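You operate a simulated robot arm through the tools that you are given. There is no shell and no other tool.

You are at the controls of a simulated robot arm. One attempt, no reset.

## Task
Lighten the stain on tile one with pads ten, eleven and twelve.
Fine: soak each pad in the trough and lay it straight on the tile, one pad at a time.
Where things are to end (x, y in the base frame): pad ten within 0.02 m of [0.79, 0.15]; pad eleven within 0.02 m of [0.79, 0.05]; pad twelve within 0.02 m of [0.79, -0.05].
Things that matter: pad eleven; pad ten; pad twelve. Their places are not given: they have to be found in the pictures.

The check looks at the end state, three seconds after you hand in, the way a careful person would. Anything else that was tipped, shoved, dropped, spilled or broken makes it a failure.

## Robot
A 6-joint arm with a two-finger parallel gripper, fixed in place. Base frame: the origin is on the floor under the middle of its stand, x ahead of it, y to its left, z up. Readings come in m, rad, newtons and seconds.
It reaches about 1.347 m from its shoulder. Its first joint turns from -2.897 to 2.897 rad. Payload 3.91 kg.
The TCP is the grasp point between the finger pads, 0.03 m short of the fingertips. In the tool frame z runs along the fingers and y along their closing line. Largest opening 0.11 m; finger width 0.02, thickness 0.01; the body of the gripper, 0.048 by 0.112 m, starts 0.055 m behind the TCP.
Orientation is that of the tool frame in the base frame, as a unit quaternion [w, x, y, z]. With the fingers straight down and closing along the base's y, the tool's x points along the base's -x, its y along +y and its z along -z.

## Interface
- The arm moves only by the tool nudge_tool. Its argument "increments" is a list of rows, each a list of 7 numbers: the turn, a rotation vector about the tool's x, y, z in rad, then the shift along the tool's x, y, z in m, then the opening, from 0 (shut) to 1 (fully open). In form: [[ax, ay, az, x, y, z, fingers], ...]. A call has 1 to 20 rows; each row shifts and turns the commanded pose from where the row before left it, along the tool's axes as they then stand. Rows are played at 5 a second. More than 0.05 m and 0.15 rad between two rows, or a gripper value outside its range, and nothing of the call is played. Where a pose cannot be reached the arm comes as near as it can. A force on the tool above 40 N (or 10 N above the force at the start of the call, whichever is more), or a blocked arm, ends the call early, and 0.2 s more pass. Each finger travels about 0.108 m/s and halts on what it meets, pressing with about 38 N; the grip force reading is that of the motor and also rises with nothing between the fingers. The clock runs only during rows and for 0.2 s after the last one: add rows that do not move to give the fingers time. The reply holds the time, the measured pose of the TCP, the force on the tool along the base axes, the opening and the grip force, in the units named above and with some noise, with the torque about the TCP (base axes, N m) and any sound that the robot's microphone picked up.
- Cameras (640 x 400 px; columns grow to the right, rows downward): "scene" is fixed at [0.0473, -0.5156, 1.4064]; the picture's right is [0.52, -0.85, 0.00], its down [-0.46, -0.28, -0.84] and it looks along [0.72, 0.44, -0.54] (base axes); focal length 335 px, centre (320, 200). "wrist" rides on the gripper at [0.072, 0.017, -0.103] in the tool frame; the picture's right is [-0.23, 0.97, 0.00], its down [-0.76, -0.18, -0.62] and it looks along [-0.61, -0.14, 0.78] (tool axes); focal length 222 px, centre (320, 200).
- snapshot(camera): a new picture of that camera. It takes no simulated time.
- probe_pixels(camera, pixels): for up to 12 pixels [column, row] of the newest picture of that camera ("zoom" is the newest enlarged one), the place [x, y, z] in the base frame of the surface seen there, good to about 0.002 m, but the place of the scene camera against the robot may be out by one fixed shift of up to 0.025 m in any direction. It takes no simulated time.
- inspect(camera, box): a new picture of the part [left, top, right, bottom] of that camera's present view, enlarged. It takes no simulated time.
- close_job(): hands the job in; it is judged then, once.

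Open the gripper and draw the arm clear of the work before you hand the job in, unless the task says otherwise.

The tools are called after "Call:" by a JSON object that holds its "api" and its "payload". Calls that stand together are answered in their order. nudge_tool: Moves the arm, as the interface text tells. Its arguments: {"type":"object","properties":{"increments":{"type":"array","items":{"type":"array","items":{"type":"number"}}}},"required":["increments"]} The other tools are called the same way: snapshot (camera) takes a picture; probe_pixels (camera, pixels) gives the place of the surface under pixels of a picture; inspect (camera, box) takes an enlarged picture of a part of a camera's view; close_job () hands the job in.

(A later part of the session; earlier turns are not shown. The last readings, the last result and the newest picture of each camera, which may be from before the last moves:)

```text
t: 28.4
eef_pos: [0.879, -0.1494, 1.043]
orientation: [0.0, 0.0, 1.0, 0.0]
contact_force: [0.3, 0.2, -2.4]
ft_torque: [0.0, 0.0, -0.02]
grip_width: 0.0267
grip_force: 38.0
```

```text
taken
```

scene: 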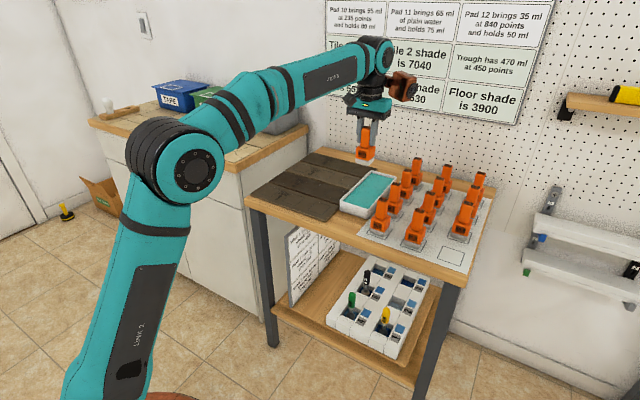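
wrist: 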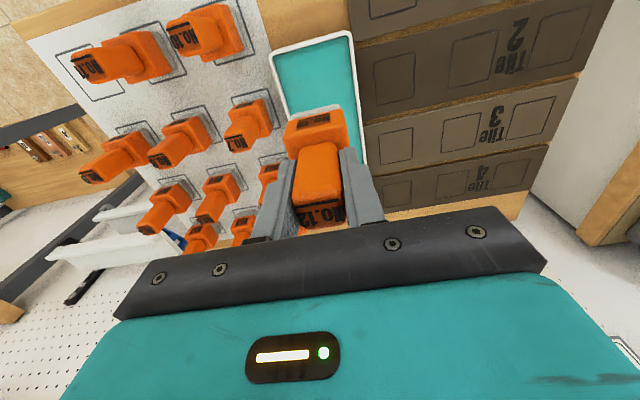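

Pad 12 is over the trough. I verify the trough's inner edges with an enlarged wrist view (columns 265-370, rows 25-120) before dipping.

Call:
{"api": "inspect", "payload": {"camera": "wrist", "box": [250, 25, 394, 115]}}

Call:
{"api": "probe_pixels", "payload": {"camera": "zoom", "pixels": [[95, 150], [105, 165], [120, 165], [140, 200], [465, 200], [450, 200], [440, 200], [475, 200], [280, 150], [300, 70], [300, 85], [165, 330]]}}

```text
4.44 times, centred on (322, 70) of wrist
```

zoom: 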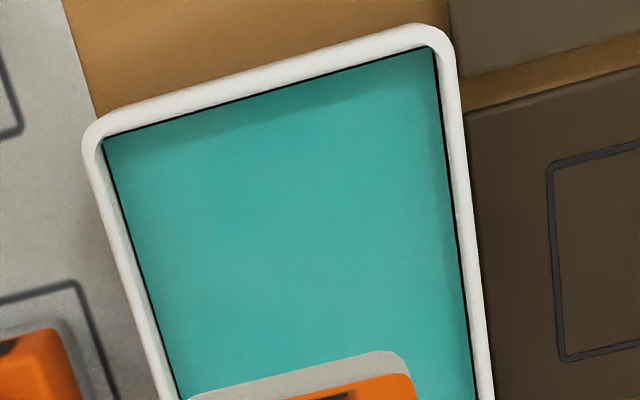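

```text
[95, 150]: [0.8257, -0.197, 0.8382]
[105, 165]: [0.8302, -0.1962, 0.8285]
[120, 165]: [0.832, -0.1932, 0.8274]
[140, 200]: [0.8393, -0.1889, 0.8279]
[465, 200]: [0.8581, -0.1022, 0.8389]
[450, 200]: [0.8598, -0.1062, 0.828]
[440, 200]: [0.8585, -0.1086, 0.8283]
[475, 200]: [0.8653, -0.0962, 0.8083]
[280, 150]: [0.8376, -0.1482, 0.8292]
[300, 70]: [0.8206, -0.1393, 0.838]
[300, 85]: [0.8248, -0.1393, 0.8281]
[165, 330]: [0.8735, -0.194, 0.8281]
```

The inner walls are at y -0.197 and -0.105, x from 0.823, with 0.018 m clearance each side. I lower pad 12 into the liquid (bottom to z about 0.811) and hold it to soak.

Call:
{"api": "nudge_tool", "payload": {"increments": [[0, 0, 0, 0, 0, 0.015, 0], [0, 0, 0, 0, 0, 0.03, 0], [0, 0, 0, 0, 0, 0.03, 0], [0, 0, 0, 0, 0, 0.025, 0], [0, 0, 0, 0, 0, 0.015, 0], [0, 0, 0, 0, 0, 0.008, 0], [0, 0, 0, 0, 0, 0.007, 0], [0, 0, 0, 0, 0, 0.007, 0], [0, 0, 0, 0, 0, 0.007, 0], [0, 0, 0, 0, 0, 0, 0], [0, 0, 0, 0, 0, 0, 0], [0, 0, 0, 0, 0, 0, 0], [0, 0, 0, 0, 0, 0, 0], [0, 0, 0, 0, 0, 0, 0], [0, 0, 0, 0, 0, 0, 0]]}}

Call:
{"api": "snapshot", "payload": {"camera": "wrist"}}

Call:
{"api": "inspect", "payload": {"camera": "scene", "box": [310, 110, 430, 220]}}

```text
t: 31.6
eef_pos: [0.8808, -0.1508, 0.8997]
orientation: [0.0, 0.001, 1.0, 0.0]
contact_force: [-0.5, -0.4, -2.5]
ft_torque: [0.03, 0.01, 0.01]
grip_width: 0.0267
grip_force: 38.4
```

```text
taken
```

wrist: 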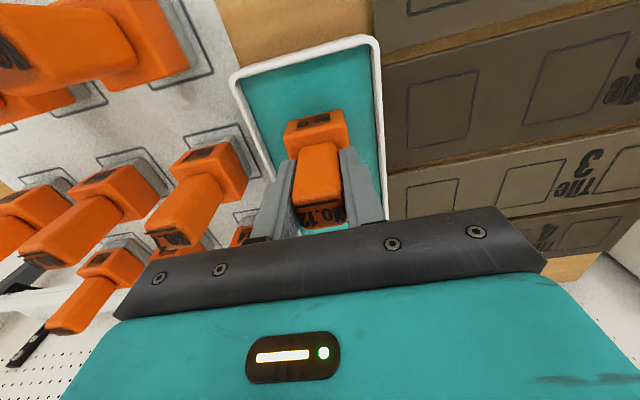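

```text
3.64 times, centred on (370, 165) of scene
```

zoom: 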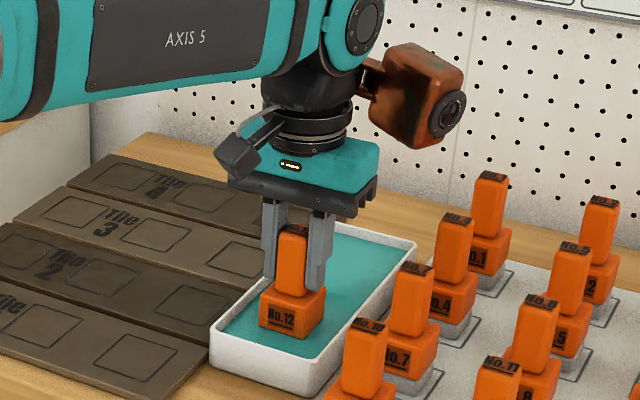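

The grey pad of No.12 is under the surface, and no sound or contact force is reported. I lift it out, let it drip over the trough a moment, then move to -x off the trough end and over to the first square.

Call:
{"api": "nudge_tool", "payload": {"increments": [[0, 0, 0, 0, 0, -0.005, 0], [0, 0, 0, 0, 0, -0.008, 0], [0, 0, 0, 0, 0, -0.01, 0], [0, 0, 0, 0, 0, -0.02, 0], [0, 0, 0, 0, 0, -0.02, 0], [0, 0, 0, 0, 0, 0, 0], [0, 0, 0, 0, 0, 0, 0], [0, 0, 0, 0, 0, 0, 0], [0, 0, 0, 0, 0, 0, 0], [0, 0, 0, 0, 0, 0, 0], [0, 0, 0, 0, 0, -0.03, 0], [0, 0, 0, 0, 0, -0.03, 0], [0, 0, 0, 0, 0, -0.02, 0], [0, 0, 0, 0, 0, 0, 0]]}}

Call:
{"api": "snapshot", "payload": {"camera": "wrist"}}

Call:
{"api": "inspect", "payload": {"camera": "scene", "box": [310, 110, 430, 220]}}

```text
t: 34.6
eef_pos: [0.8797, -0.1514, 1.0424]
orientation: [0.0, 0.001, 1.0, 0.001]
contact_force: [0.5, -0.3, -1.2]
ft_torque: [0.03, -0.04, -0.03]
grip_width: 0.0267
grip_force: 38.1
```

```text
taken
```

wrist: 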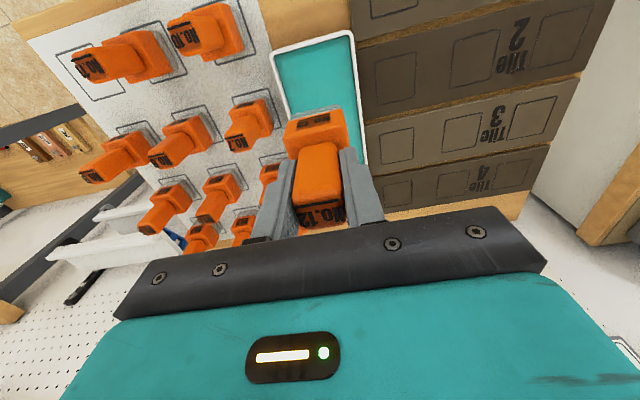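

```text
3.64 times, centred on (370, 165) of scene
```

zoom: 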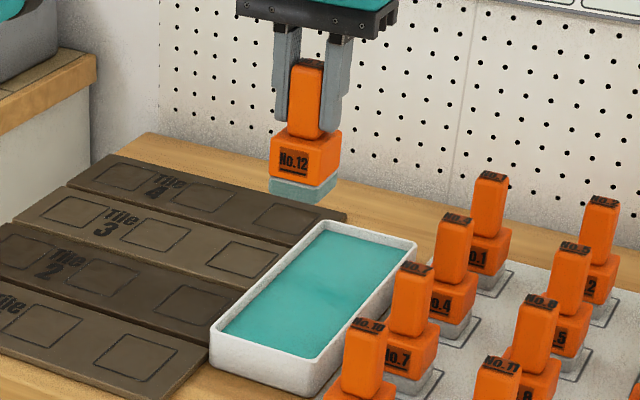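

The pad's base turned teal, so it is soaked. I carry it -x off the trough end and then to above the square at (0.79,-0.05).

Call:
{"api": "nudge_tool", "payload": {"increments": [[0, 0, 0, 0.01, 0, 0, 0], [0, 0, 0, 0.02, 0, 0, 0], [0, 0, 0, 0.02, 0, 0, 0], [0, 0, 0, 0.02, 0, 0, 0], [0, 0, 0, 0.0195, 0.005, 0, 0], [0, 0, 0, 0, 0.015, 0, 0], [0, 0, 0, 0, 0.02, 0, 0], [0, 0, 0, 0, 0.02, 0, 0], [0, 0, 0, 0, 0.02, 0, 0], [0, 0, 0, 0, 0.02, 0, 0], [0, 0, 0, 0, 0, 0, 0], [0, 0, 0, 0, 0, 0.02, 0], [0, 0, 0, 0, 0, 0.03, 0], [0, 0, 0, 0, 0, 0.03, 0], [0, 0, 0, 0, 0, 0.02, 0], [0, 0, 0, 0, 0, 0, 0]]}}

Call:
{"api": "snapshot", "payload": {"camera": "wrist"}}

Call:
{"api": "inspect", "payload": {"camera": "scene", "box": [270, 110, 390, 230]}}

```text
t: 38.0
eef_pos: [0.7893, -0.0511, 0.9408]
orientation: [0.001, 0.0, 1.0, -0.001]
contact_force: [0.3, 0.3, -1.1]
ft_torque: [-0.04, -0.01, 0.0]
grip_width: 0.0267
grip_force: 37.9
```

```text
taken
```

wrist: 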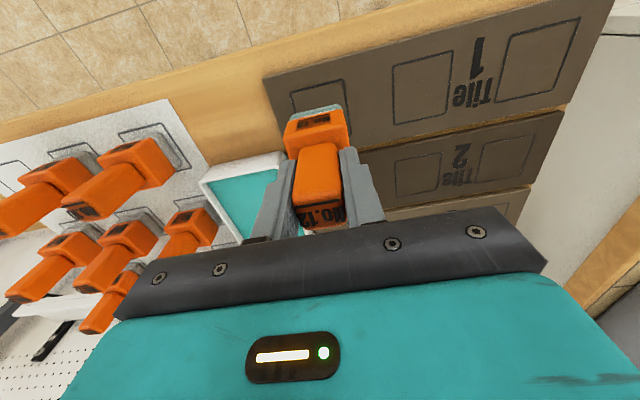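

```text
3.33 times, centred on (330, 170) of scene
```

zoom: 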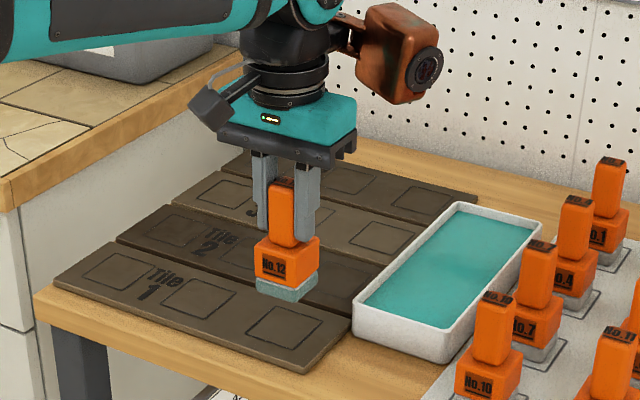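

The tool is at (0.7893,-0.0511), pad 12 about 0.045 m above the nearest square. I lower it slowly onto the tile.

Call:
{"api": "nudge_tool", "payload": {"increments": [[0, 0, 0, 0, 0, 0.015, 0], [0, 0, 0, 0, 0, 0.015, 0], [0, 0, 0, 0, 0, 0.008, 0], [0, 0, 0, 0, 0, 0.003, 0], [0, 0, 0, 0, 0, 0.0015, 0], [0, 0, 0, 0, 0, 0.0015, 0], [0, 0, 0, 0, 0, 0, 0]]}}

Call:
{"api": "inspect", "payload": {"camera": "scene", "box": [270, 130, 390, 230]}}

```text
t: 39.6
eef_pos: [0.7901, -0.0498, 0.8969]
orientation: [0.0, 0.001, 1.0, -0.001]
contact_force: [0.1, -0.1, -1.3]
ft_torque: [0.01, -0.02, 0.01]
grip_width: 0.027
grip_force: 37.8
```

```text
4.00 times, centred on (330, 180) of scene
```

zoom: 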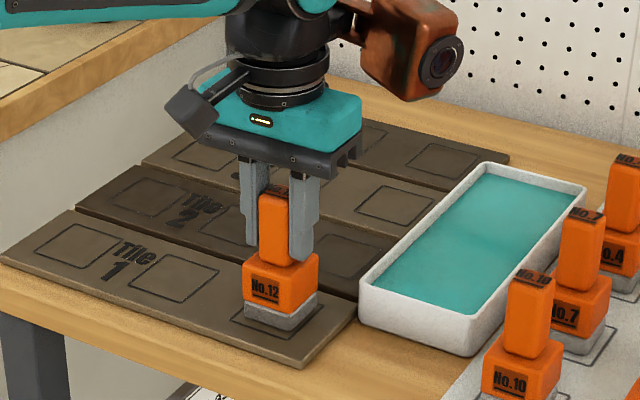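

The pad's base went grey again near the tile, so it seems to be giving off its liquid at the square. The force reading shows no push yet, so I lower in 0.5 mm steps to feel for contact.

Call:
{"api": "nudge_tool", "payload": {"increments": [[0, 0, 0, 0, 0, 0.0006, 0], [0, 0, 0, 0, 0, 0.0006, 0], [0, 0, 0, 0, 0, 0, 0]]}}

```text
t: 40.4
eef_pos: [0.7903, -0.051, 0.8975]
orientation: [0.001, 0.001, 1.0, -0.001]
contact_force: [0.2, -0.7, 6.5]
ft_torque: [-0.07, 0.13, 0.01]
grip_width: 0.0266
grip_force: 37.8
```

The force rose to +6.5 N, so pad 12 rests on the tile. I open the fingers.

Call:
{"api": "nudge_tool", "payload": {"increments": [[0, 0, 0, 0, 0, -0.0006, 0.2], [0, 0, 0, 0, 0, 0, 0.3], [0, 0, 0, 0, 0, 0, 0.6], [0, 0, 0, 0, 0, 0, 0.6]]}}

Call:
{"api": "snapshot", "payload": {"camera": "wrist"}}

Call:
{"api": "inspect", "payload": {"camera": "scene", "box": [270, 130, 390, 230]}}

```text
t: 41.4
eef_pos: [0.7913, -0.0508, 0.896]
orientation: [0.0, 0.0, 1.0, 0.0]
contact_force: [-0.2, 0.7, -0.6]
ft_torque: [-0.03, 0.0, 0.02]
grip_width: 0.066
grip_force: 0.0
```

```text
taken
```

wrist: 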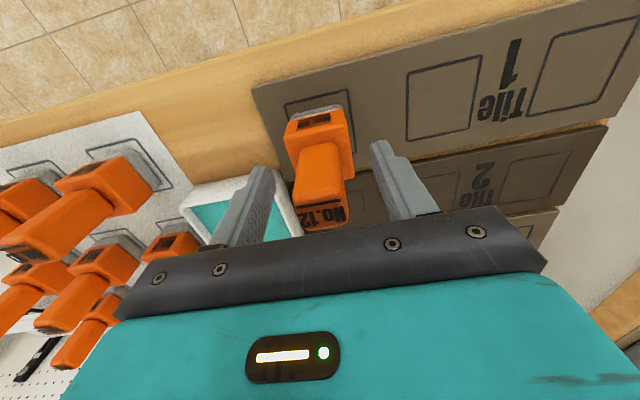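

```text
4.00 times, centred on (330, 180) of scene
```

zoom: 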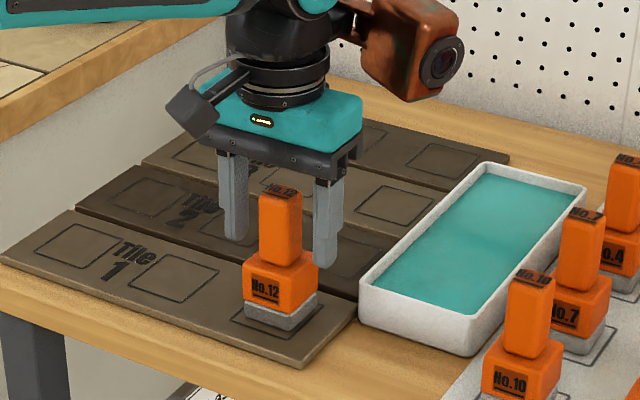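

Pad 12 stands alone on its square with the fingers open either side. I rise straight up, then compare tile 1's shade with the other tiles.

Call:
{"api": "nudge_tool", "payload": {"increments": [[0, 0, 0, 0, 0, -0.01, 0.6], [0, 0, 0, 0, 0, -0.02, 0.6], [0, 0, 0, 0, 0, -0.03, 0.6], [0, 0, 0, 0, 0, -0.03, 0.6], [0, 0, 0, 0, 0, -0.03, 0.6], [0, 0, 0, 0, 0, -0.03, 0.6], [0, 0, 0, 0, 0, 0, 0.6]]}}

Call:
{"api": "snapshot", "payload": {"camera": "wrist"}}

Call:
{"api": "inspect", "payload": {"camera": "scene", "box": [240, 130, 400, 240]}}

```text
t: 43.0
eef_pos: [0.7883, -0.051, 1.0466]
orientation: [0.001, 0.001, 1.0, 0.001]
contact_force: [0.2, -0.6, -0.4]
ft_torque: [-0.02, 0.03, 0.01]
grip_width: 0.0661
grip_force: 0.1
```

```text
taken
```

wrist: 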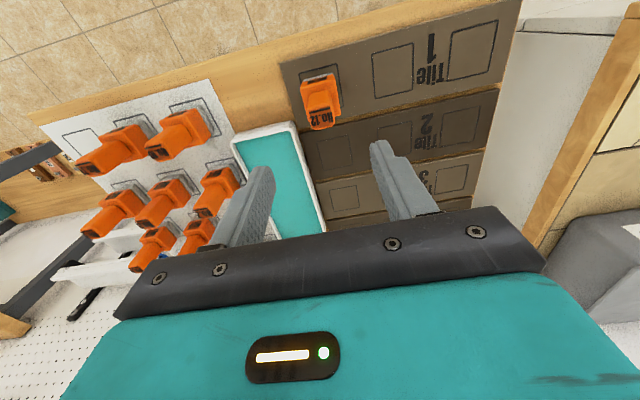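

```text
3.64 times, centred on (320, 185) of scene
```

zoom: 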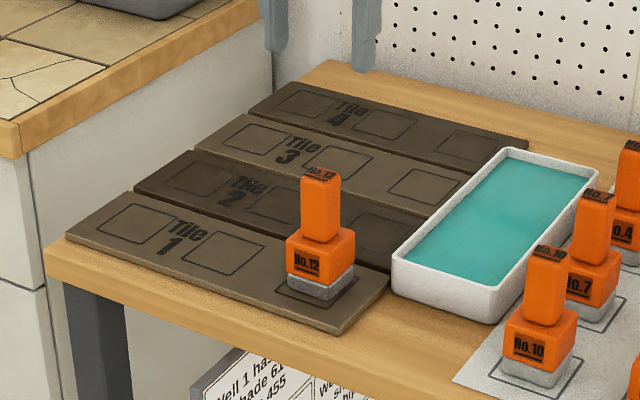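

Tile 1 already looks about as light as tile 3 (5520), so pad 12 lightened it by some 600. Pad 12 stands upright at (322,235) in the zoom. Next I move over pad 10 at (0.79,-0.25).

Call:
{"api": "nudge_tool", "payload": {"increments": [[0, 0, 0, 0.0015, -0.014, 0, 0.6], [0, 0, 0, 0, -0.03, 0, 0.6], [0, 0, 0, 0, -0.035, 0, 0.6], [0, 0, 0, 0, -0.035, 0, 0.6], [0, 0, 0, 0, -0.035, 0, 0.6], [0, 0, 0, 0, -0.03, 0, 0.6], [0, 0, 0, 0, -0.02, 0, 0.6], [0, 0, 0, 0, 0, 0.02, 0.6], [0, 0, 0, 0, 0, 0.03, 0.6], [0, 0, 0, 0, 0, 0.03, 0.6], [0, 0, 0, 0, 0, 0.03, 0.6], [0, 0, 0, 0, 0, 0, 0.6]]}}

Call:
{"api": "snapshot", "payload": {"camera": "wrist"}}

Call:
{"api": "probe_pixels", "payload": {"camera": "wrist", "pixels": [[320, 165], [312, 167], [330, 163], [318, 150]]}}

```text
t: 45.6
eef_pos: [0.789, -0.2495, 0.935]
orientation: [0.0, 0.0, 1.0, 0.001]
contact_force: [0.7, -0.5, -0.1]
ft_torque: [0.01, 0.0, 0.02]
grip_width: 0.0661
grip_force: 0.0
```

```text
taken
```

wrist: 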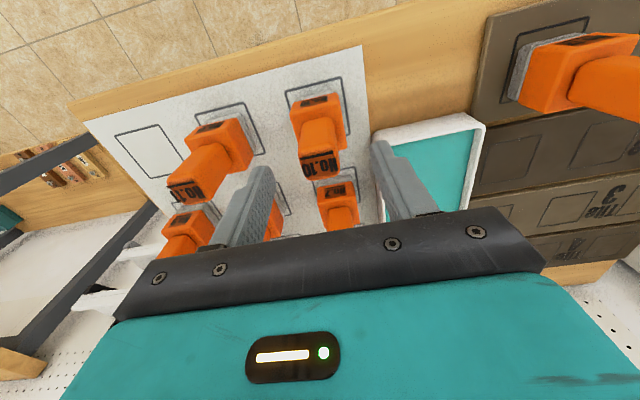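

```text
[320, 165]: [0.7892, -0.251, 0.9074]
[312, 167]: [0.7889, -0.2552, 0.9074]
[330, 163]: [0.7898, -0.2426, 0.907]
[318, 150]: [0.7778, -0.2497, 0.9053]
```

Pad 10's handle top is centred at (320,163) between the fingers, probing to (0.789,-0.250,0.907). I descend 0.048 m and close.

Call:
{"api": "nudge_tool", "payload": {"increments": [[0, 0, 0, 0, 0, 0.012, 0.6], [0, 0, 0, 0, 0, 0.012, 0.6], [0, 0, 0, 0, 0, 0.012, 0.6], [0, 0, 0, 0, 0, 0.012, 0.6], [0, 0, 0, 0, 0, 0, 0.6], [0, 0, 0, 0, 0, 0, 0.3], [0, 0, 0, 0, 0, 0, 0], [0, 0, 0, 0, 0, 0, 0], [0, 0, 0, 0, 0, 0, 0]]}}

Call:
{"api": "snapshot", "payload": {"camera": "wrist"}}

Call:
{"api": "inspect", "payload": {"camera": "scene", "box": [330, 140, 450, 260]}}

```text
t: 47.6
eef_pos: [0.7894, -0.2505, 0.8893]
orientation: [0.0, 0.001, 1.0, 0.001]
contact_force: [0.7, -0.6, -0.2]
ft_torque: [-0.05, -0.02, 0.02]
grip_width: 0.0267
grip_force: 38.2
```

```text
taken
```

wrist: 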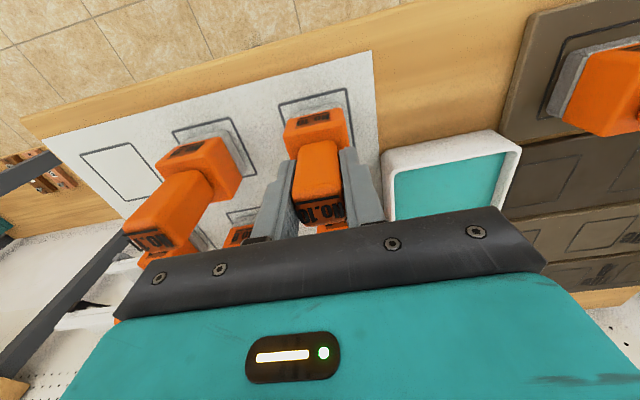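

```text
3.33 times, centred on (390, 200) of scene
```

zoom: 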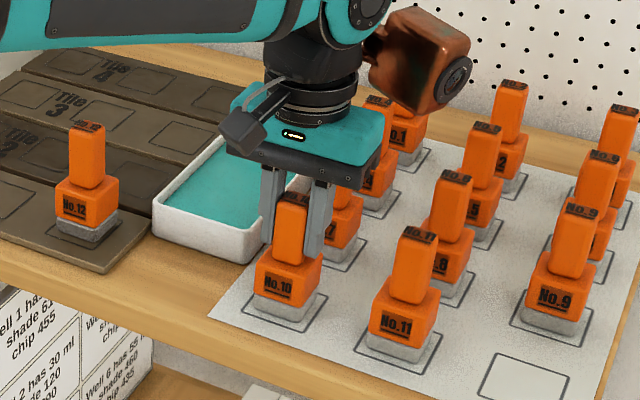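

Pad 10 is gripped (width 0.0267). I lift it 0.155 m and carry it over the trough to (0.88,-0.15).

Call:
{"api": "nudge_tool", "payload": {"increments": [[0, 0, 0, 0, 0, -0.005, 0], [0, 0, 0, 0, 0, -0.01, 0], [0, 0, 0, 0, 0, -0.02, 0], [0, 0, 0, 0, 0, -0.03, 0], [0, 0, 0, 0, 0, -0.03, 0], [0, 0, 0, 0, 0, -0.03, 0], [0, 0, 0, 0, 0, -0.02, 0], [0, 0, 0, 0, 0, -0.01, 0], [0, 0, 0, 0, 0, 0, 0], [0, 0, 0, -0.009, 0.01, 0, 0], [0, 0, 0, -0.018, 0.02, 0, 0], [0, 0, 0, -0.018, 0.02, 0, 0], [0, 0, 0, -0.018, 0.02, 0, 0], [0, 0, 0, -0.018, 0.02, 0, 0], [0, 0, 0, -0.009, 0.01, 0, 0], [0, 0, 0, 0, 0, 0, 0]]}}

Call:
{"api": "snapshot", "payload": {"camera": "wrist"}}

Call:
{"api": "inspect", "payload": {"camera": "scene", "box": [310, 110, 430, 220]}}

```text
t: 51.0
eef_pos: [0.8782, -0.1489, 1.0451]
orientation: [0.0, 0.001, 1.0, 0.0]
contact_force: [0.4, -0.4, -2.9]
ft_torque: [0.02, 0.01, 0.04]
grip_width: 0.0267
grip_force: 37.7
```

```text
taken
```

wrist: 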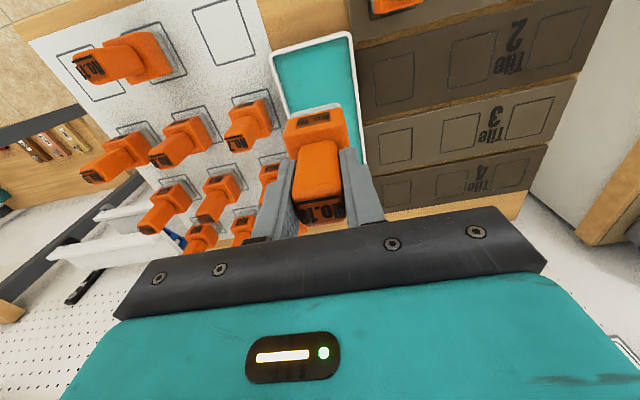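

```text
3.64 times, centred on (370, 165) of scene
```

zoom: 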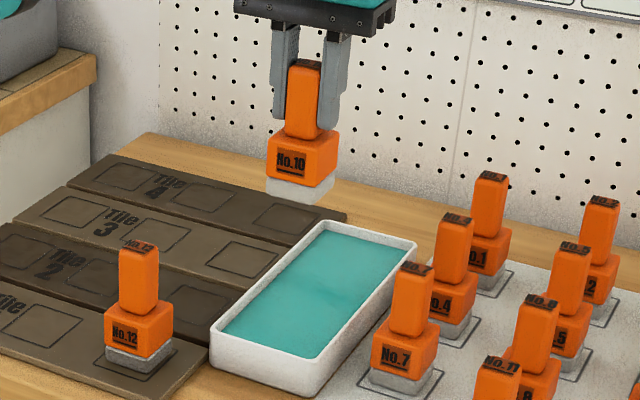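

Pad 10 hangs over the trough at the same place as pad 12 did. I dip it the same way and hold.

Call:
{"api": "nudge_tool", "payload": {"increments": [[0, 0, 0, 0, 0, 0.015, 0], [0, 0, 0, 0, 0, 0.03, 0], [0, 0, 0, 0, 0, 0.03, 0], [0, 0, 0, 0, 0, 0.025, 0], [0, 0, 0, 0, 0, 0.015, 0], [0, 0, 0, 0, 0, 0.008, 0], [0, 0, 0, 0, 0, 0.007, 0], [0, 0, 0, 0, 0, 0.007, 0], [0, 0, 0, 0, 0, 0.007, 0], [0, 0, 0, 0, 0, 0, 0], [0, 0, 0, 0, 0, 0, 0], [0, 0, 0, 0, 0, 0, 0], [0, 0, 0, 0, 0, 0, 0], [0, 0, 0, 0, 0, 0, 0], [0, 0, 0, 0, 0, 0, 0]]}}

Call:
{"api": "inspect", "payload": {"camera": "scene", "box": [310, 110, 430, 220]}}

```text
t: 54.2
eef_pos: [0.8786, -0.1501, 0.8992]
orientation: [0.0, 0.0, 1.0, 0.0]
contact_force: [0.3, 0.6, -0.8]
ft_torque: [0.0, 0.0, 0.0]
grip_width: 0.0267
grip_force: 37.9
```

```text
3.64 times, centred on (370, 165) of scene
```

zoom: 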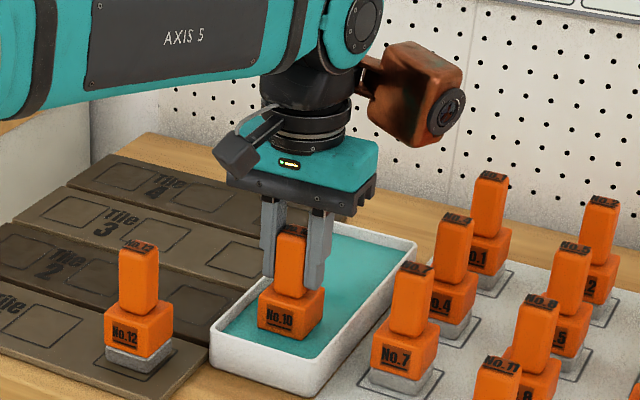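

Pad 10's base is under the surface, with no contact force. I lift it, let it drip over the trough, and rise to travel height.

Call:
{"api": "nudge_tool", "payload": {"increments": [[0, 0, 0, 0, 0, -0.005, 0], [0, 0, 0, 0, 0, -0.008, 0], [0, 0, 0, 0, 0, -0.01, 0], [0, 0, 0, 0, 0, -0.02, 0], [0, 0, 0, 0, 0, -0.02, 0], [0, 0, 0, 0, 0, 0, 0], [0, 0, 0, 0, 0, 0, 0], [0, 0, 0, 0, 0, 0, 0], [0, 0, 0, 0, 0, 0, 0], [0, 0, 0, 0, 0, 0, 0], [0, 0, 0, 0, 0, -0.03, 0], [0, 0, 0, 0, 0, -0.03, 0], [0, 0, 0, 0, 0, -0.03, 0], [0, 0, 0, 0, 0, -0.01, 0], [0, 0, 0, 0, 0, 0, 0]]}}

Call:
{"api": "inspect", "payload": {"camera": "scene", "box": [310, 110, 430, 220]}}

```text
t: 57.4
eef_pos: [0.8789, -0.1493, 1.0623]
orientation: [0.0, 0.001, 1.0, 0.0]
contact_force: [-0.4, -1.3, -2.0]
ft_torque: [-0.01, 0.02, 0.02]
grip_width: 0.0265
grip_force: 37.7
```

```text
3.64 times, centred on (370, 165) of scene
```

zoom: 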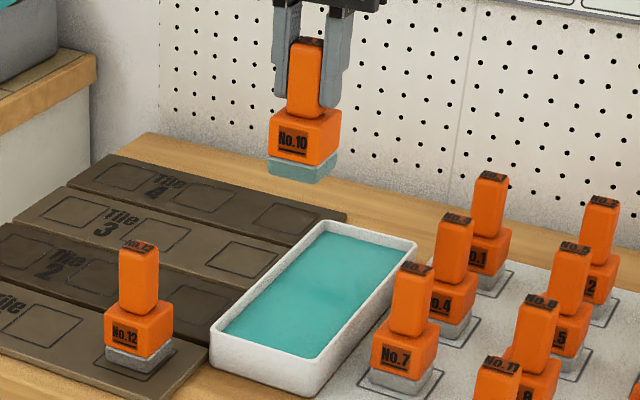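

Pad 10's base is teal, soaked, with its bottom at about z 0.974. I carry it -x, then +y high above pad 12 to over the square at (0.79,0.15).

Call:
{"api": "nudge_tool", "payload": {"increments": [[0, 0, 0, 0.01, 0, 0, 0], [0, 0, 0, 0.02, 0, 0, 0], [0, 0, 0, 0.02, 0, 0, 0], [0, 0, 0, 0.02, 0, 0, 0], [0, 0, 0, 0.02, 0, 0, 0], [0, 0, 0, 0, 0.02, 0, 0], [0, 0, 0, 0, 0.03, 0, 0], [0, 0, 0, 0, 0.035, 0, 0], [0, 0, 0, 0, 0.035, 0, 0], [0, 0, 0, 0, 0.035, 0, 0], [0, 0, 0, 0, 0.035, 0, 0], [0, 0, 0, 0, 0.035, 0, 0], [0, 0, 0, 0, 0.035, 0, 0], [0, 0, 0, 0, 0.025, 0, 0], [0, 0, 0, 0, 0.015, 0, 0], [0, 0, 0, 0, 0, 0, 0]]}}

Call:
{"api": "snapshot", "payload": {"camera": "wrist"}}

Call:
{"api": "snapshot", "payload": {"camera": "scene"}}

```text
t: 60.8
eef_pos: [0.7876, 0.1501, 1.0634]
orientation: [0.0, -0.001, 1.0, 0.0]
contact_force: [0.6, -0.5, -1.8]
ft_torque: [0.02, 0.01, -0.03]
grip_width: 0.0266
grip_force: 37.5
```

```text
taken
```

wrist: 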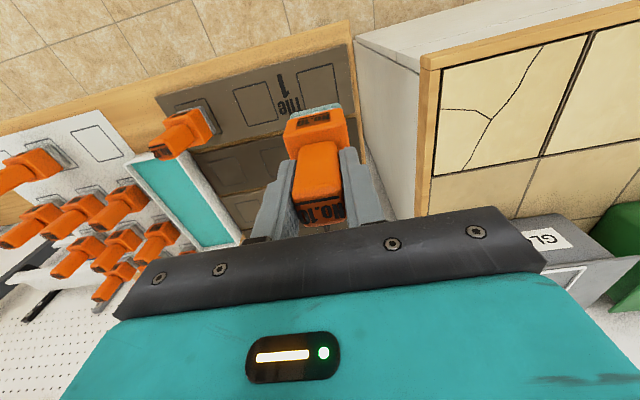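

```text
taken
```

scene: 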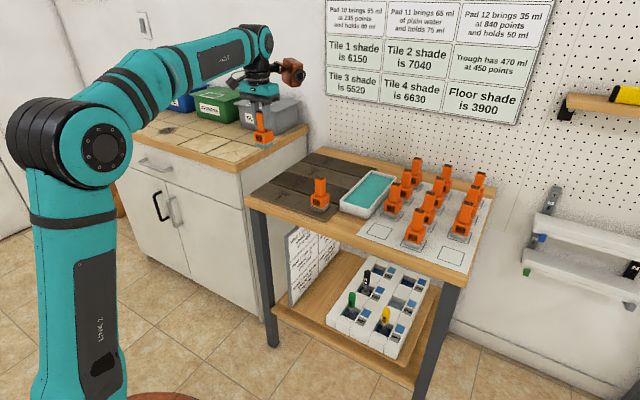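

The tool is at (0.788,0.150,1.063). The cabinet on the left is near (wrist view wood edge at (430,130)), so I probe its edge to be sure the gripper body and opening fingers clear it.

Call:
{"api": "probe_pixels", "payload": {"camera": "wrist", "pixels": [[430, 100], [428, 150], [425, 200], [440, 58], [400, 100], [395, 180], [358, 60], [370, 120], [325, 80], [470, 110], [540, 245]]}}

Call:
{"api": "inspect", "payload": {"camera": "wrist", "box": [280, 40, 460, 160]}}

```text
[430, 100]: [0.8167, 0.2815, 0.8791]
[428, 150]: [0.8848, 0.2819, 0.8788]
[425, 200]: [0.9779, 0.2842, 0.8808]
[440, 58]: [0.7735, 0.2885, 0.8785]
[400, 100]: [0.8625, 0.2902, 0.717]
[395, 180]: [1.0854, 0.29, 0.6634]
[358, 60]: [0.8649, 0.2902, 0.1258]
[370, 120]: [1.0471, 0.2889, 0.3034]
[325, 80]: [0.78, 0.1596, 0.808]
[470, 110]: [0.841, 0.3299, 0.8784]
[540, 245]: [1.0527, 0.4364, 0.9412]
```

```text
3.33 times, centred on (370, 100) of wrist
```

zoom: 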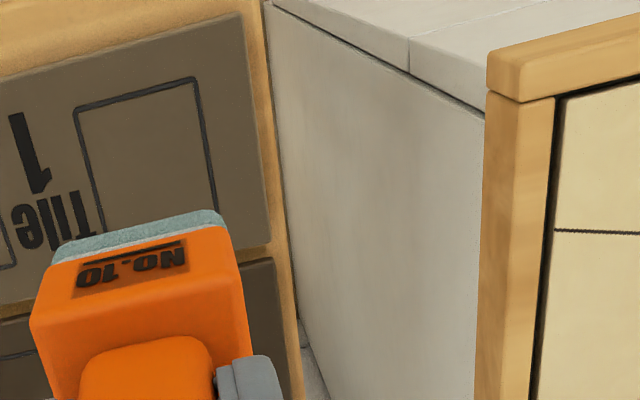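

The cabinet edge is at y 0.282, so there is ample room. I lower pad 10 toward the square at (0.79,0.15), stopping about 1.5 mm above it.

Call:
{"api": "nudge_tool", "payload": {"increments": [[0, 0, 0, 0, 0, 0.02, 0], [0, 0, 0, 0, 0, 0.03, 0], [0, 0, 0, 0, 0, 0.03, 0], [0, 0, 0, 0, 0, 0.03, 0], [0, 0, 0, 0, 0, 0.02, 0], [0, 0, 0, 0, 0, 0.015, 0], [0, 0, 0, 0, 0, 0.01, 0], [0, 0, 0, 0, 0, 0.005, 0], [0, 0, 0, 0, 0, 0.003, 0], [0, 0, 0, 0, 0, 0, 0]]}}

Call:
{"api": "snapshot", "payload": {"camera": "wrist"}}

Call:
{"api": "inspect", "payload": {"camera": "scene", "box": [220, 130, 360, 240]}}

```text
t: 63.0
eef_pos: [0.7885, 0.1501, 0.8986]
orientation: [0.001, 0.0, 1.0, 0.0]
contact_force: [-0.9, 0.5, 0.2]
ft_torque: [0.01, -0.05, 0.01]
grip_width: 0.0265
grip_force: 37.4
```

```text
taken
```

wrist: 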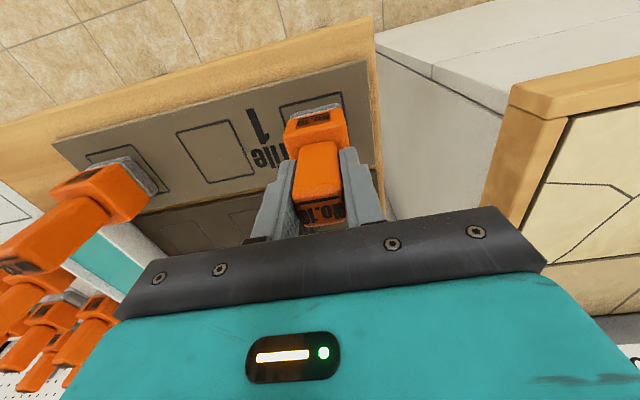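

```text
3.64 times, centred on (290, 185) of scene
```

zoom: 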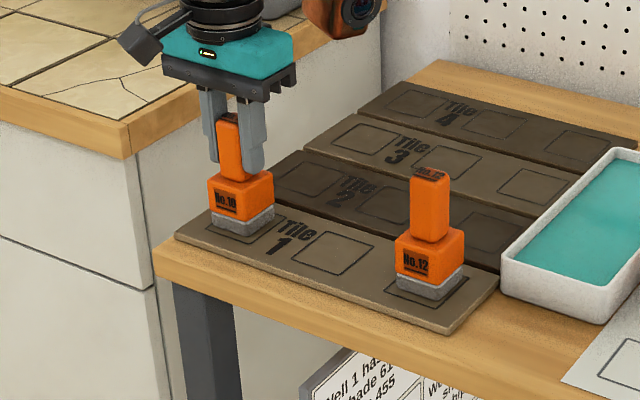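

Tile 1 is now clearly lighter than tile 3, and pad 10 sits on its square with weight nearly off. I ease down another millimetre to feel contact.

Call:
{"api": "nudge_tool", "payload": {"increments": [[0, 0, 0, 0, 0, 0.0006, 0], [0, 0, 0, 0, 0, 0.0006, 0], [0, 0, 0, 0, 0, 0, 0]]}}

```text
t: 63.8
eef_pos: [0.788, 0.1503, 0.8987]
orientation: [0.001, 0.002, 1.0, 0.001]
contact_force: [2.0, -0.1, 8.8]
ft_torque: [0.01, -0.06, -0.02]
grip_width: 0.0266
grip_force: 37.8
```

Contact reads +8.8 N, so pad 10 is firmly down. I release it and rise.

Call:
{"api": "nudge_tool", "payload": {"increments": [[0, 0, 0, 0, 0, -0.0008, 0.2], [0, 0, 0, 0, 0, 0, 0.3], [0, 0, 0, 0, 0, 0, 0.6], [0, 0, 0, 0, 0, 0, 0.6], [0, 0, 0, 0, 0, -0.01, 0.6], [0, 0, 0, 0, 0, -0.02, 0.6], [0, 0, 0, 0, 0, -0.03, 0.6], [0, 0, 0, 0, 0, -0.03, 0.6], [0, 0, 0, 0, 0, -0.03, 0.6], [0, 0, 0, 0, 0, -0.03, 0.6], [0, 0, 0, 0, 0, -0.01, 0.6], [0, 0, 0, 0, 0, 0, 0.6]]}}

Call:
{"api": "snapshot", "payload": {"camera": "wrist"}}

Call:
{"api": "inspect", "payload": {"camera": "scene", "box": [240, 130, 400, 240]}}

```text
t: 66.4
eef_pos: [0.7885, 0.1525, 1.0601]
orientation: [0.0, 0.0, 1.0, 0.001]
contact_force: [0.1, 0.4, -0.4]
ft_torque: [0.0, 0.0, 0.02]
grip_width: 0.066
grip_force: 0.1
```

```text
taken
```

wrist: 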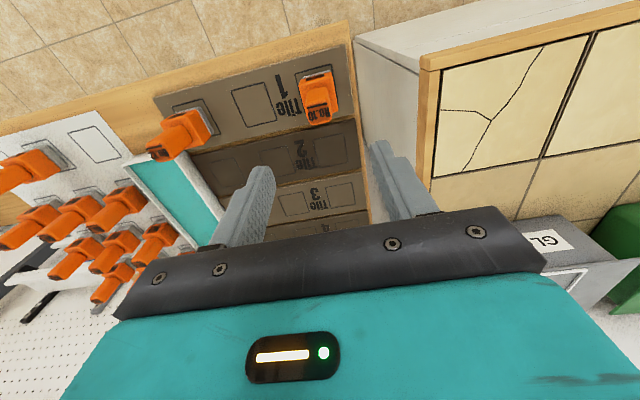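

```text
3.64 times, centred on (320, 185) of scene
```

zoom: 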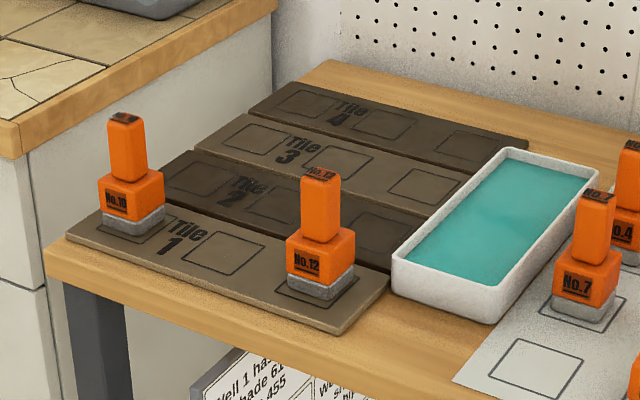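

Pads 10 and 12 stand upright on their squares. Now I go to pad 11 at (0.79,-0.35).

Call:
{"api": "nudge_tool", "payload": {"increments": [[0, 0, 0, 0, -0.02, 0, 0.6], [0, 0, 0, 0, -0.04, 0, 0.6], [0, 0, 0, 0, -0.045, 0, 0.6], [0, 0, 0, 0, -0.045, 0, 0.6], [0, 0, 0, 0, -0.045, 0, 0.6], [0, 0, 0, 0, -0.045, 0, 0.6], [0, 0, 0, 0, -0.045, 0, 0.6], [0, 0, 0, 0, -0.045, 0, 0.6], [0, 0, 0, 0, -0.045, 0, 0.6], [0, 0, 0, 0, -0.045, 0, 0.6], [0, 0, 0, 0, -0.045, 0, 0.6], [0, 0, 0, 0, -0.035, 0, 0.6], [0, 0, 0, 0, 0, 0.02, 0.6], [0, 0, 0, 0, 0, 0.03, 0.6], [0, 0, 0, 0, 0, 0.03, 0.6], [0, 0, 0, 0, 0, 0.03, 0.6], [0, 0, 0, 0, 0, 0.012, 0.6], [0, 0, 0, 0, 0, 0, 0.6]]}}

Call:
{"api": "snapshot", "payload": {"camera": "wrist"}}

Call:
{"api": "probe_pixels", "payload": {"camera": "wrist", "pixels": [[320, 165], [312, 167], [330, 163], [318, 150]]}}

```text
t: 70.2
eef_pos: [0.7891, -0.3504, 0.938]
orientation: [-0.001, 0.001, 1.0, 0.0]
contact_force: [0.2, -0.3, 0.3]
ft_torque: [0.01, -0.01, 0.04]
grip_width: 0.0659
grip_force: 0.1
```

```text
taken
```

wrist: 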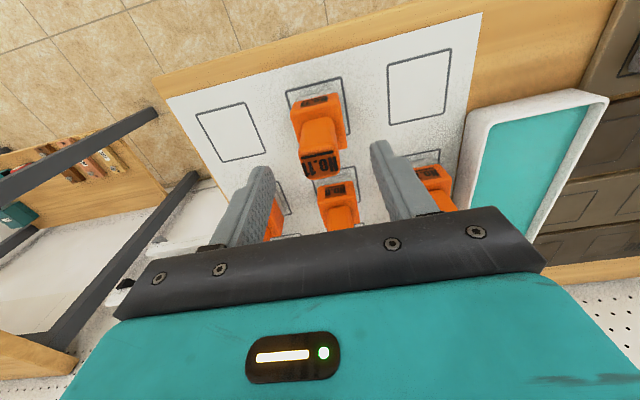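

```text
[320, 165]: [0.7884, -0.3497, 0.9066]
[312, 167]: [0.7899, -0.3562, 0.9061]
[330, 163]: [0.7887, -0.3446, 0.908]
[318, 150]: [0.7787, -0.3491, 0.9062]
```

Pad 11's handle is centred between the fingers at (320,163), probing (0.789,-0.350). I descend 0.0486 m and close.

Call:
{"api": "nudge_tool", "payload": {"increments": [[0, 0, 0, 0, 0, 0.012, 0.6], [0, 0, 0, 0, 0, 0.012, 0.6], [0, 0, 0, 0, 0, 0.012, 0.6], [0, 0, 0, 0, 0, 0.0126, 0.6], [0, 0, 0, 0, 0, 0, 0.6], [0, 0, 0, 0, 0, 0, 0.3], [0, 0, 0, 0, 0, 0, 0], [0, 0, 0, 0, 0, 0, 0], [0, 0, 0, 0, 0, 0, 0]]}}

Call:
{"api": "snapshot", "payload": {"camera": "wrist"}}

Call:
{"api": "inspect", "payload": {"camera": "scene", "box": [330, 140, 490, 270]}}

```text
t: 72.2
eef_pos: [0.7896, -0.3501, 0.8889]
orientation: [0.0, 0.001, 1.0, 0.001]
contact_force: [-0.3, 0.1, 0.0]
ft_torque: [0.01, 0.0, -0.02]
grip_width: 0.0265
grip_force: 37.6
```

```text
taken
```

wrist: 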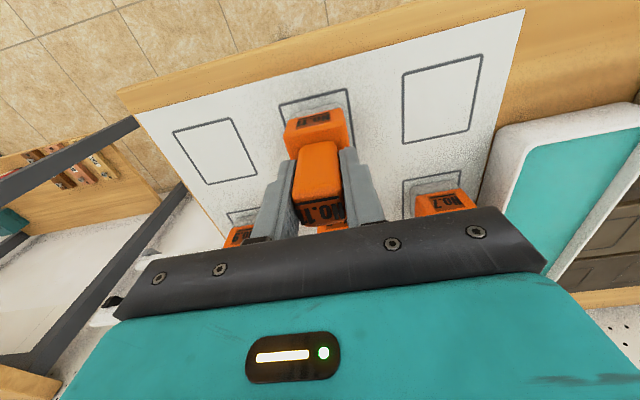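

```text
3.08 times, centred on (410, 205) of scene
```

zoom: 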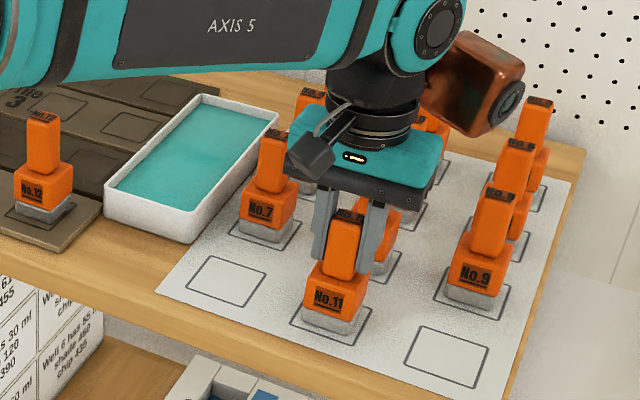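

Pad 11 is gripped. I lift it 0.155 m and carry it to above the trough.

Call:
{"api": "nudge_tool", "payload": {"increments": [[0, 0, 0, 0, 0, -0.005, 0], [0, 0, 0, 0, 0, -0.01, 0], [0, 0, 0, 0, 0, -0.02, 0], [0, 0, 0, 0, 0, -0.03, 0], [0, 0, 0, 0, 0, -0.03, 0], [0, 0, 0, 0, 0, -0.03, 0], [0, 0, 0, 0, 0, -0.02, 0], [0, 0, 0, 0, 0, -0.01, 0], [0, 0, 0, 0, 0, 0, 0], [0, 0, 0, -0.006, 0.014, 0, 0], [0, 0, 0, -0.012, 0.026, 0, 0], [0, 0, 0, -0.014, 0.03, 0, 0], [0, 0, 0, -0.014, 0.03, 0, 0], [0, 0, 0, -0.014, 0.03, 0, 0], [0, 0, 0, -0.014, 0.03, 0, 0], [0, 0, 0, -0.01, 0.026, 0, 0], [0, 0, 0, -0.006, 0.014, 0, 0], [0, 0, 0, 0, 0, 0, 0]]}}

Call:
{"api": "snapshot", "payload": {"camera": "wrist"}}

Call:
{"api": "inspect", "payload": {"camera": "scene", "box": [310, 110, 430, 220]}}

```text
t: 76.0
eef_pos: [0.8775, -0.1497, 1.0436]
orientation: [0.0, 0.0, 1.0, 0.0]
contact_force: [0.6, -0.9, -1.4]
ft_torque: [-0.01, 0.02, 0.01]
grip_width: 0.0267
grip_force: 38.2
```

```text
taken
```

wrist: 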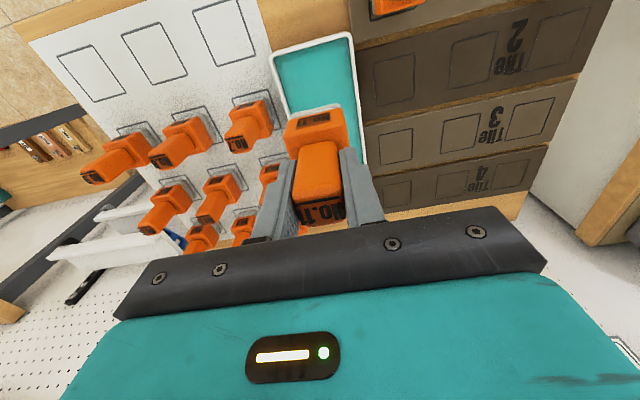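

```text
3.64 times, centred on (370, 165) of scene
```

zoom: 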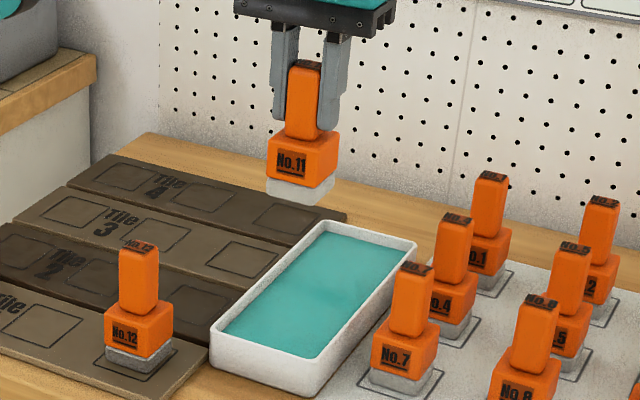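

Pad 11 is over the trough in the same spot. I dip it and hold.

Call:
{"api": "nudge_tool", "payload": {"increments": [[0, 0, 0, 0, 0, 0.015, 0], [0, 0, 0, 0, 0, 0.03, 0], [0, 0, 0, 0, 0, 0.03, 0], [0, 0, 0, 0, 0, 0.025, 0], [0, 0, 0, 0, 0, 0.015, 0], [0, 0, 0, 0, 0, 0.008, 0], [0, 0, 0, 0, 0, 0.007, 0], [0, 0, 0, 0, 0, 0.007, 0], [0, 0, 0, 0, 0, 0.007, 0], [0, 0, 0, 0, 0, 0, 0], [0, 0, 0, 0, 0, 0, 0], [0, 0, 0, 0, 0, 0, 0], [0, 0, 0, 0, 0, 0, 0], [0, 0, 0, 0, 0, 0, 0], [0, 0, 0, 0, 0, 0, 0]]}}

Call:
{"api": "inspect", "payload": {"camera": "scene", "box": [310, 110, 430, 220]}}

```text
t: 79.2
eef_pos: [0.8787, -0.1509, 0.8991]
orientation: [0.0, 0.001, 1.0, 0.0]
contact_force: [-0.5, -0.3, -0.3]
ft_torque: [0.01, 0.0, 0.0]
grip_width: 0.0266
grip_force: 37.9
```

```text
3.64 times, centred on (370, 165) of scene
```

zoom: 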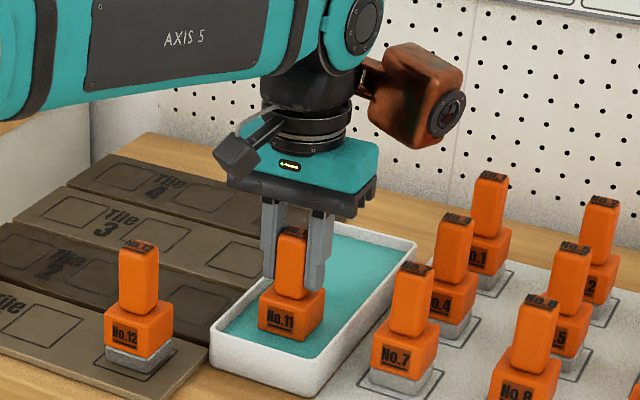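

Pad 11's base is under the surface. I lift it out, let it drip, and rise to travel height.

Call:
{"api": "nudge_tool", "payload": {"increments": [[0, 0, 0, 0, 0, -0.005, 0], [0, 0, 0, 0, 0, -0.008, 0], [0, 0, 0, 0, 0, -0.01, 0], [0, 0, 0, 0, 0, -0.02, 0], [0, 0, 0, 0, 0, -0.02, 0], [0, 0, 0, 0, 0, 0, 0], [0, 0, 0, 0, 0, 0, 0], [0, 0, 0, 0, 0, 0, 0], [0, 0, 0, 0, 0, 0, 0], [0, 0, 0, 0, 0, 0, 0], [0, 0, 0, 0, 0, -0.03, 0], [0, 0, 0, 0, 0, -0.03, 0], [0, 0, 0, 0, 0, -0.03, 0], [0, 0, 0, 0, 0, -0.01, 0], [0, 0, 0, 0, 0, 0, 0]]}}

Call:
{"api": "inspect", "payload": {"camera": "scene", "box": [310, 110, 430, 220]}}

```text
t: 82.4
eef_pos: [0.8792, -0.1514, 1.0627]
orientation: [0.0, -0.001, 1.0, 0.0]
contact_force: [0.6, 0.5, -0.9]
ft_torque: [0.01, 0.01, -0.03]
grip_width: 0.0264
grip_force: 37.9
```

```text
3.64 times, centred on (370, 165) of scene
```

zoom: 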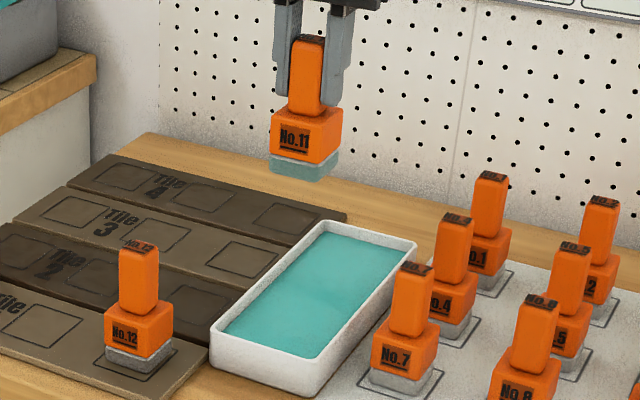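

Pad 11 is soaked (teal base). I carry it to above the middle square at (0.79,0.05).

Call:
{"api": "nudge_tool", "payload": {"increments": [[0, 0, 0, 0.01, 0, 0, 0], [0, 0, 0, 0.02, 0, 0, 0], [0, 0, 0, 0.02, 0, 0, 0], [0, 0, 0, 0.02, 0, 0, 0], [0, 0, 0, 0.02, 0, 0, 0], [0, 0, 0, 0, 0.015, 0, 0], [0, 0, 0, 0, 0.03, 0, 0], [0, 0, 0, 0, 0.035, 0, 0], [0, 0, 0, 0, 0.035, 0, 0], [0, 0, 0, 0, 0.035, 0, 0], [0, 0, 0, 0, 0.03, 0, 0], [0, 0, 0, 0, 0.02, 0, 0], [0, 0, 0, 0, 0, 0, 0]]}}

Call:
{"api": "snapshot", "payload": {"camera": "wrist"}}

Call:
{"api": "inspect", "payload": {"camera": "scene", "box": [220, 100, 380, 230]}}

```text
t: 85.2
eef_pos: [0.7875, 0.0491, 1.0609]
orientation: [0.0, 0.001, 1.0, 0.0]
contact_force: [0.5, 0.4, -2.8]
ft_torque: [-0.01, -0.02, 0.0]
grip_width: 0.0266
grip_force: 37.8
```

```text
taken
```

wrist: 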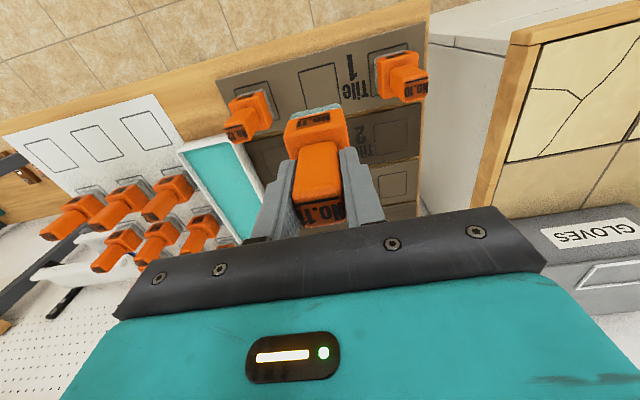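

```text
3.08 times, centred on (300, 165) of scene
```

zoom: 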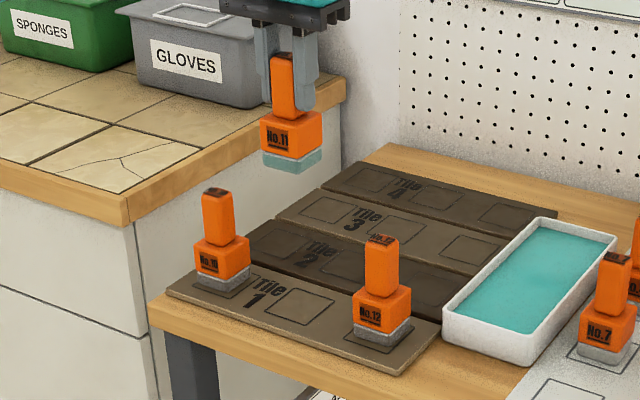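

Pad 11 hangs above the free middle square between pads 10 and 12. I lower it to just above the tile.

Call:
{"api": "nudge_tool", "payload": {"increments": [[0, 0, 0, 0, 0, 0.02, 0], [0, 0, 0, 0, 0, 0.03, 0], [0, 0, 0, 0, 0, 0.03, 0], [0, 0, 0, 0, 0, 0.03, 0], [0, 0, 0, 0, 0, 0.02, 0], [0, 0, 0, 0, 0, 0.015, 0], [0, 0, 0, 0, 0, 0.01, 0], [0, 0, 0, 0, 0, 0.005, 0], [0, 0, 0, 0, 0, 0.003, 0], [0, 0, 0, 0, 0, 0, 0]]}}

Call:
{"api": "inspect", "payload": {"camera": "scene", "box": [220, 130, 360, 240]}}

```text
t: 87.4
eef_pos: [0.7881, 0.0514, 0.8997]
orientation: [0.0, 0.001, 1.0, -0.001]
contact_force: [0.7, -0.1, -0.8]
ft_torque: [-0.01, 0.02, 0.05]
grip_width: 0.0267
grip_force: 38.2
```

```text
3.64 times, centred on (290, 185) of scene
```

zoom: 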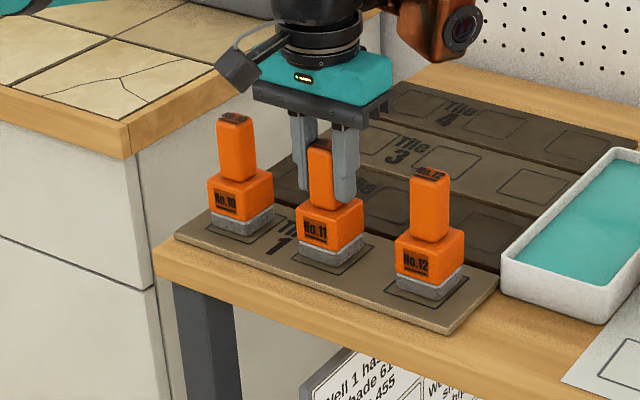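

Pad 11 has given off its liquid on the middle square and tile 1 is lighter again. I ease down about a millimetre to feel contact.

Call:
{"api": "nudge_tool", "payload": {"increments": [[0, 0, 0, 0, 0, 0.0006, 0], [0, 0, 0, 0, 0, 0.0006, 0], [0, 0, 0, 0, 0, 0, 0]]}}

```text
t: 88.2
eef_pos: [0.7889, 0.05, 0.8985]
orientation: [0.0, 0.001, 1.0, 0.0]
contact_force: [0.5, 0.4, -1.4]
ft_torque: [-0.03, -0.03, -0.02]
grip_width: 0.0265
grip_force: 38.2
```

The force still shows the pad hanging (-1.4 N), so there is no contact yet. I go on in 0.5 mm steps.

Call:
{"api": "nudge_tool", "payload": {"increments": [[0, 0, 0, 0, 0, 0.0005, 0], [0, 0, 0, 0, 0, 0.0005, 0], [0, 0, 0, 0, 0, 0, 0]]}}

```text
t: 89.0
eef_pos: [0.7896, 0.0511, 0.8987]
orientation: [0.0, -0.001, 1.0, 0.0]
contact_force: [-1.9, 1.0, 8.5]
ft_torque: [0.11, 0.24, 0.03]
grip_width: 0.0265
grip_force: 38.5
```

Contact reads +8.5 N: pad 11 is down. I release and rise straight up.

Call:
{"api": "nudge_tool", "payload": {"increments": [[0, 0, 0, 0, 0, -0.0008, 0.2], [0, 0, 0, 0, 0, 0, 0.3], [0, 0, 0, 0, 0, 0, 0.6], [0, 0, 0, 0, 0, 0, 0.6], [0, 0, 0, 0, 0, -0.01, 0.6], [0, 0, 0, 0, 0, -0.02, 0.6], [0, 0, 0, 0, 0, -0.03, 0.6], [0, 0, 0, 0, 0, -0.03, 0.6], [0, 0, 0, 0, 0, -0.03, 0.6], [0, 0, 0, 0, 0, -0.03, 0.6], [0, 0, 0, 0, 0, -0.01, 0.6], [0, 0, 0, 0, 0, 0, 0.6]]}}

Call:
{"api": "snapshot", "payload": {"camera": "wrist"}}

Call:
{"api": "inspect", "payload": {"camera": "scene", "box": [220, 100, 380, 230]}}

```text
t: 91.6
eef_pos: [0.7895, 0.0512, 1.0584]
orientation: [0.001, 0.001, 1.0, 0.0]
contact_force: [0.0, 1.5, -0.3]
ft_torque: [0.03, 0.0, 0.0]
grip_width: 0.0659
grip_force: 0.0
```

```text
taken
```

wrist: 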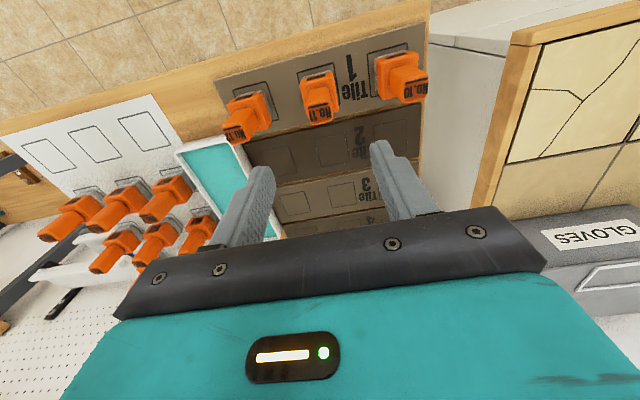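

```text
3.08 times, centred on (300, 165) of scene
```

zoom: 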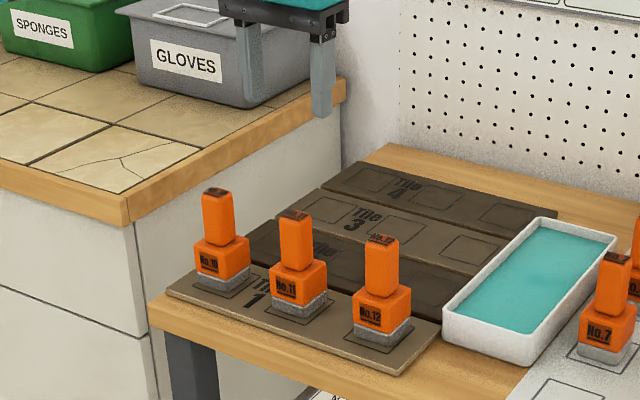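

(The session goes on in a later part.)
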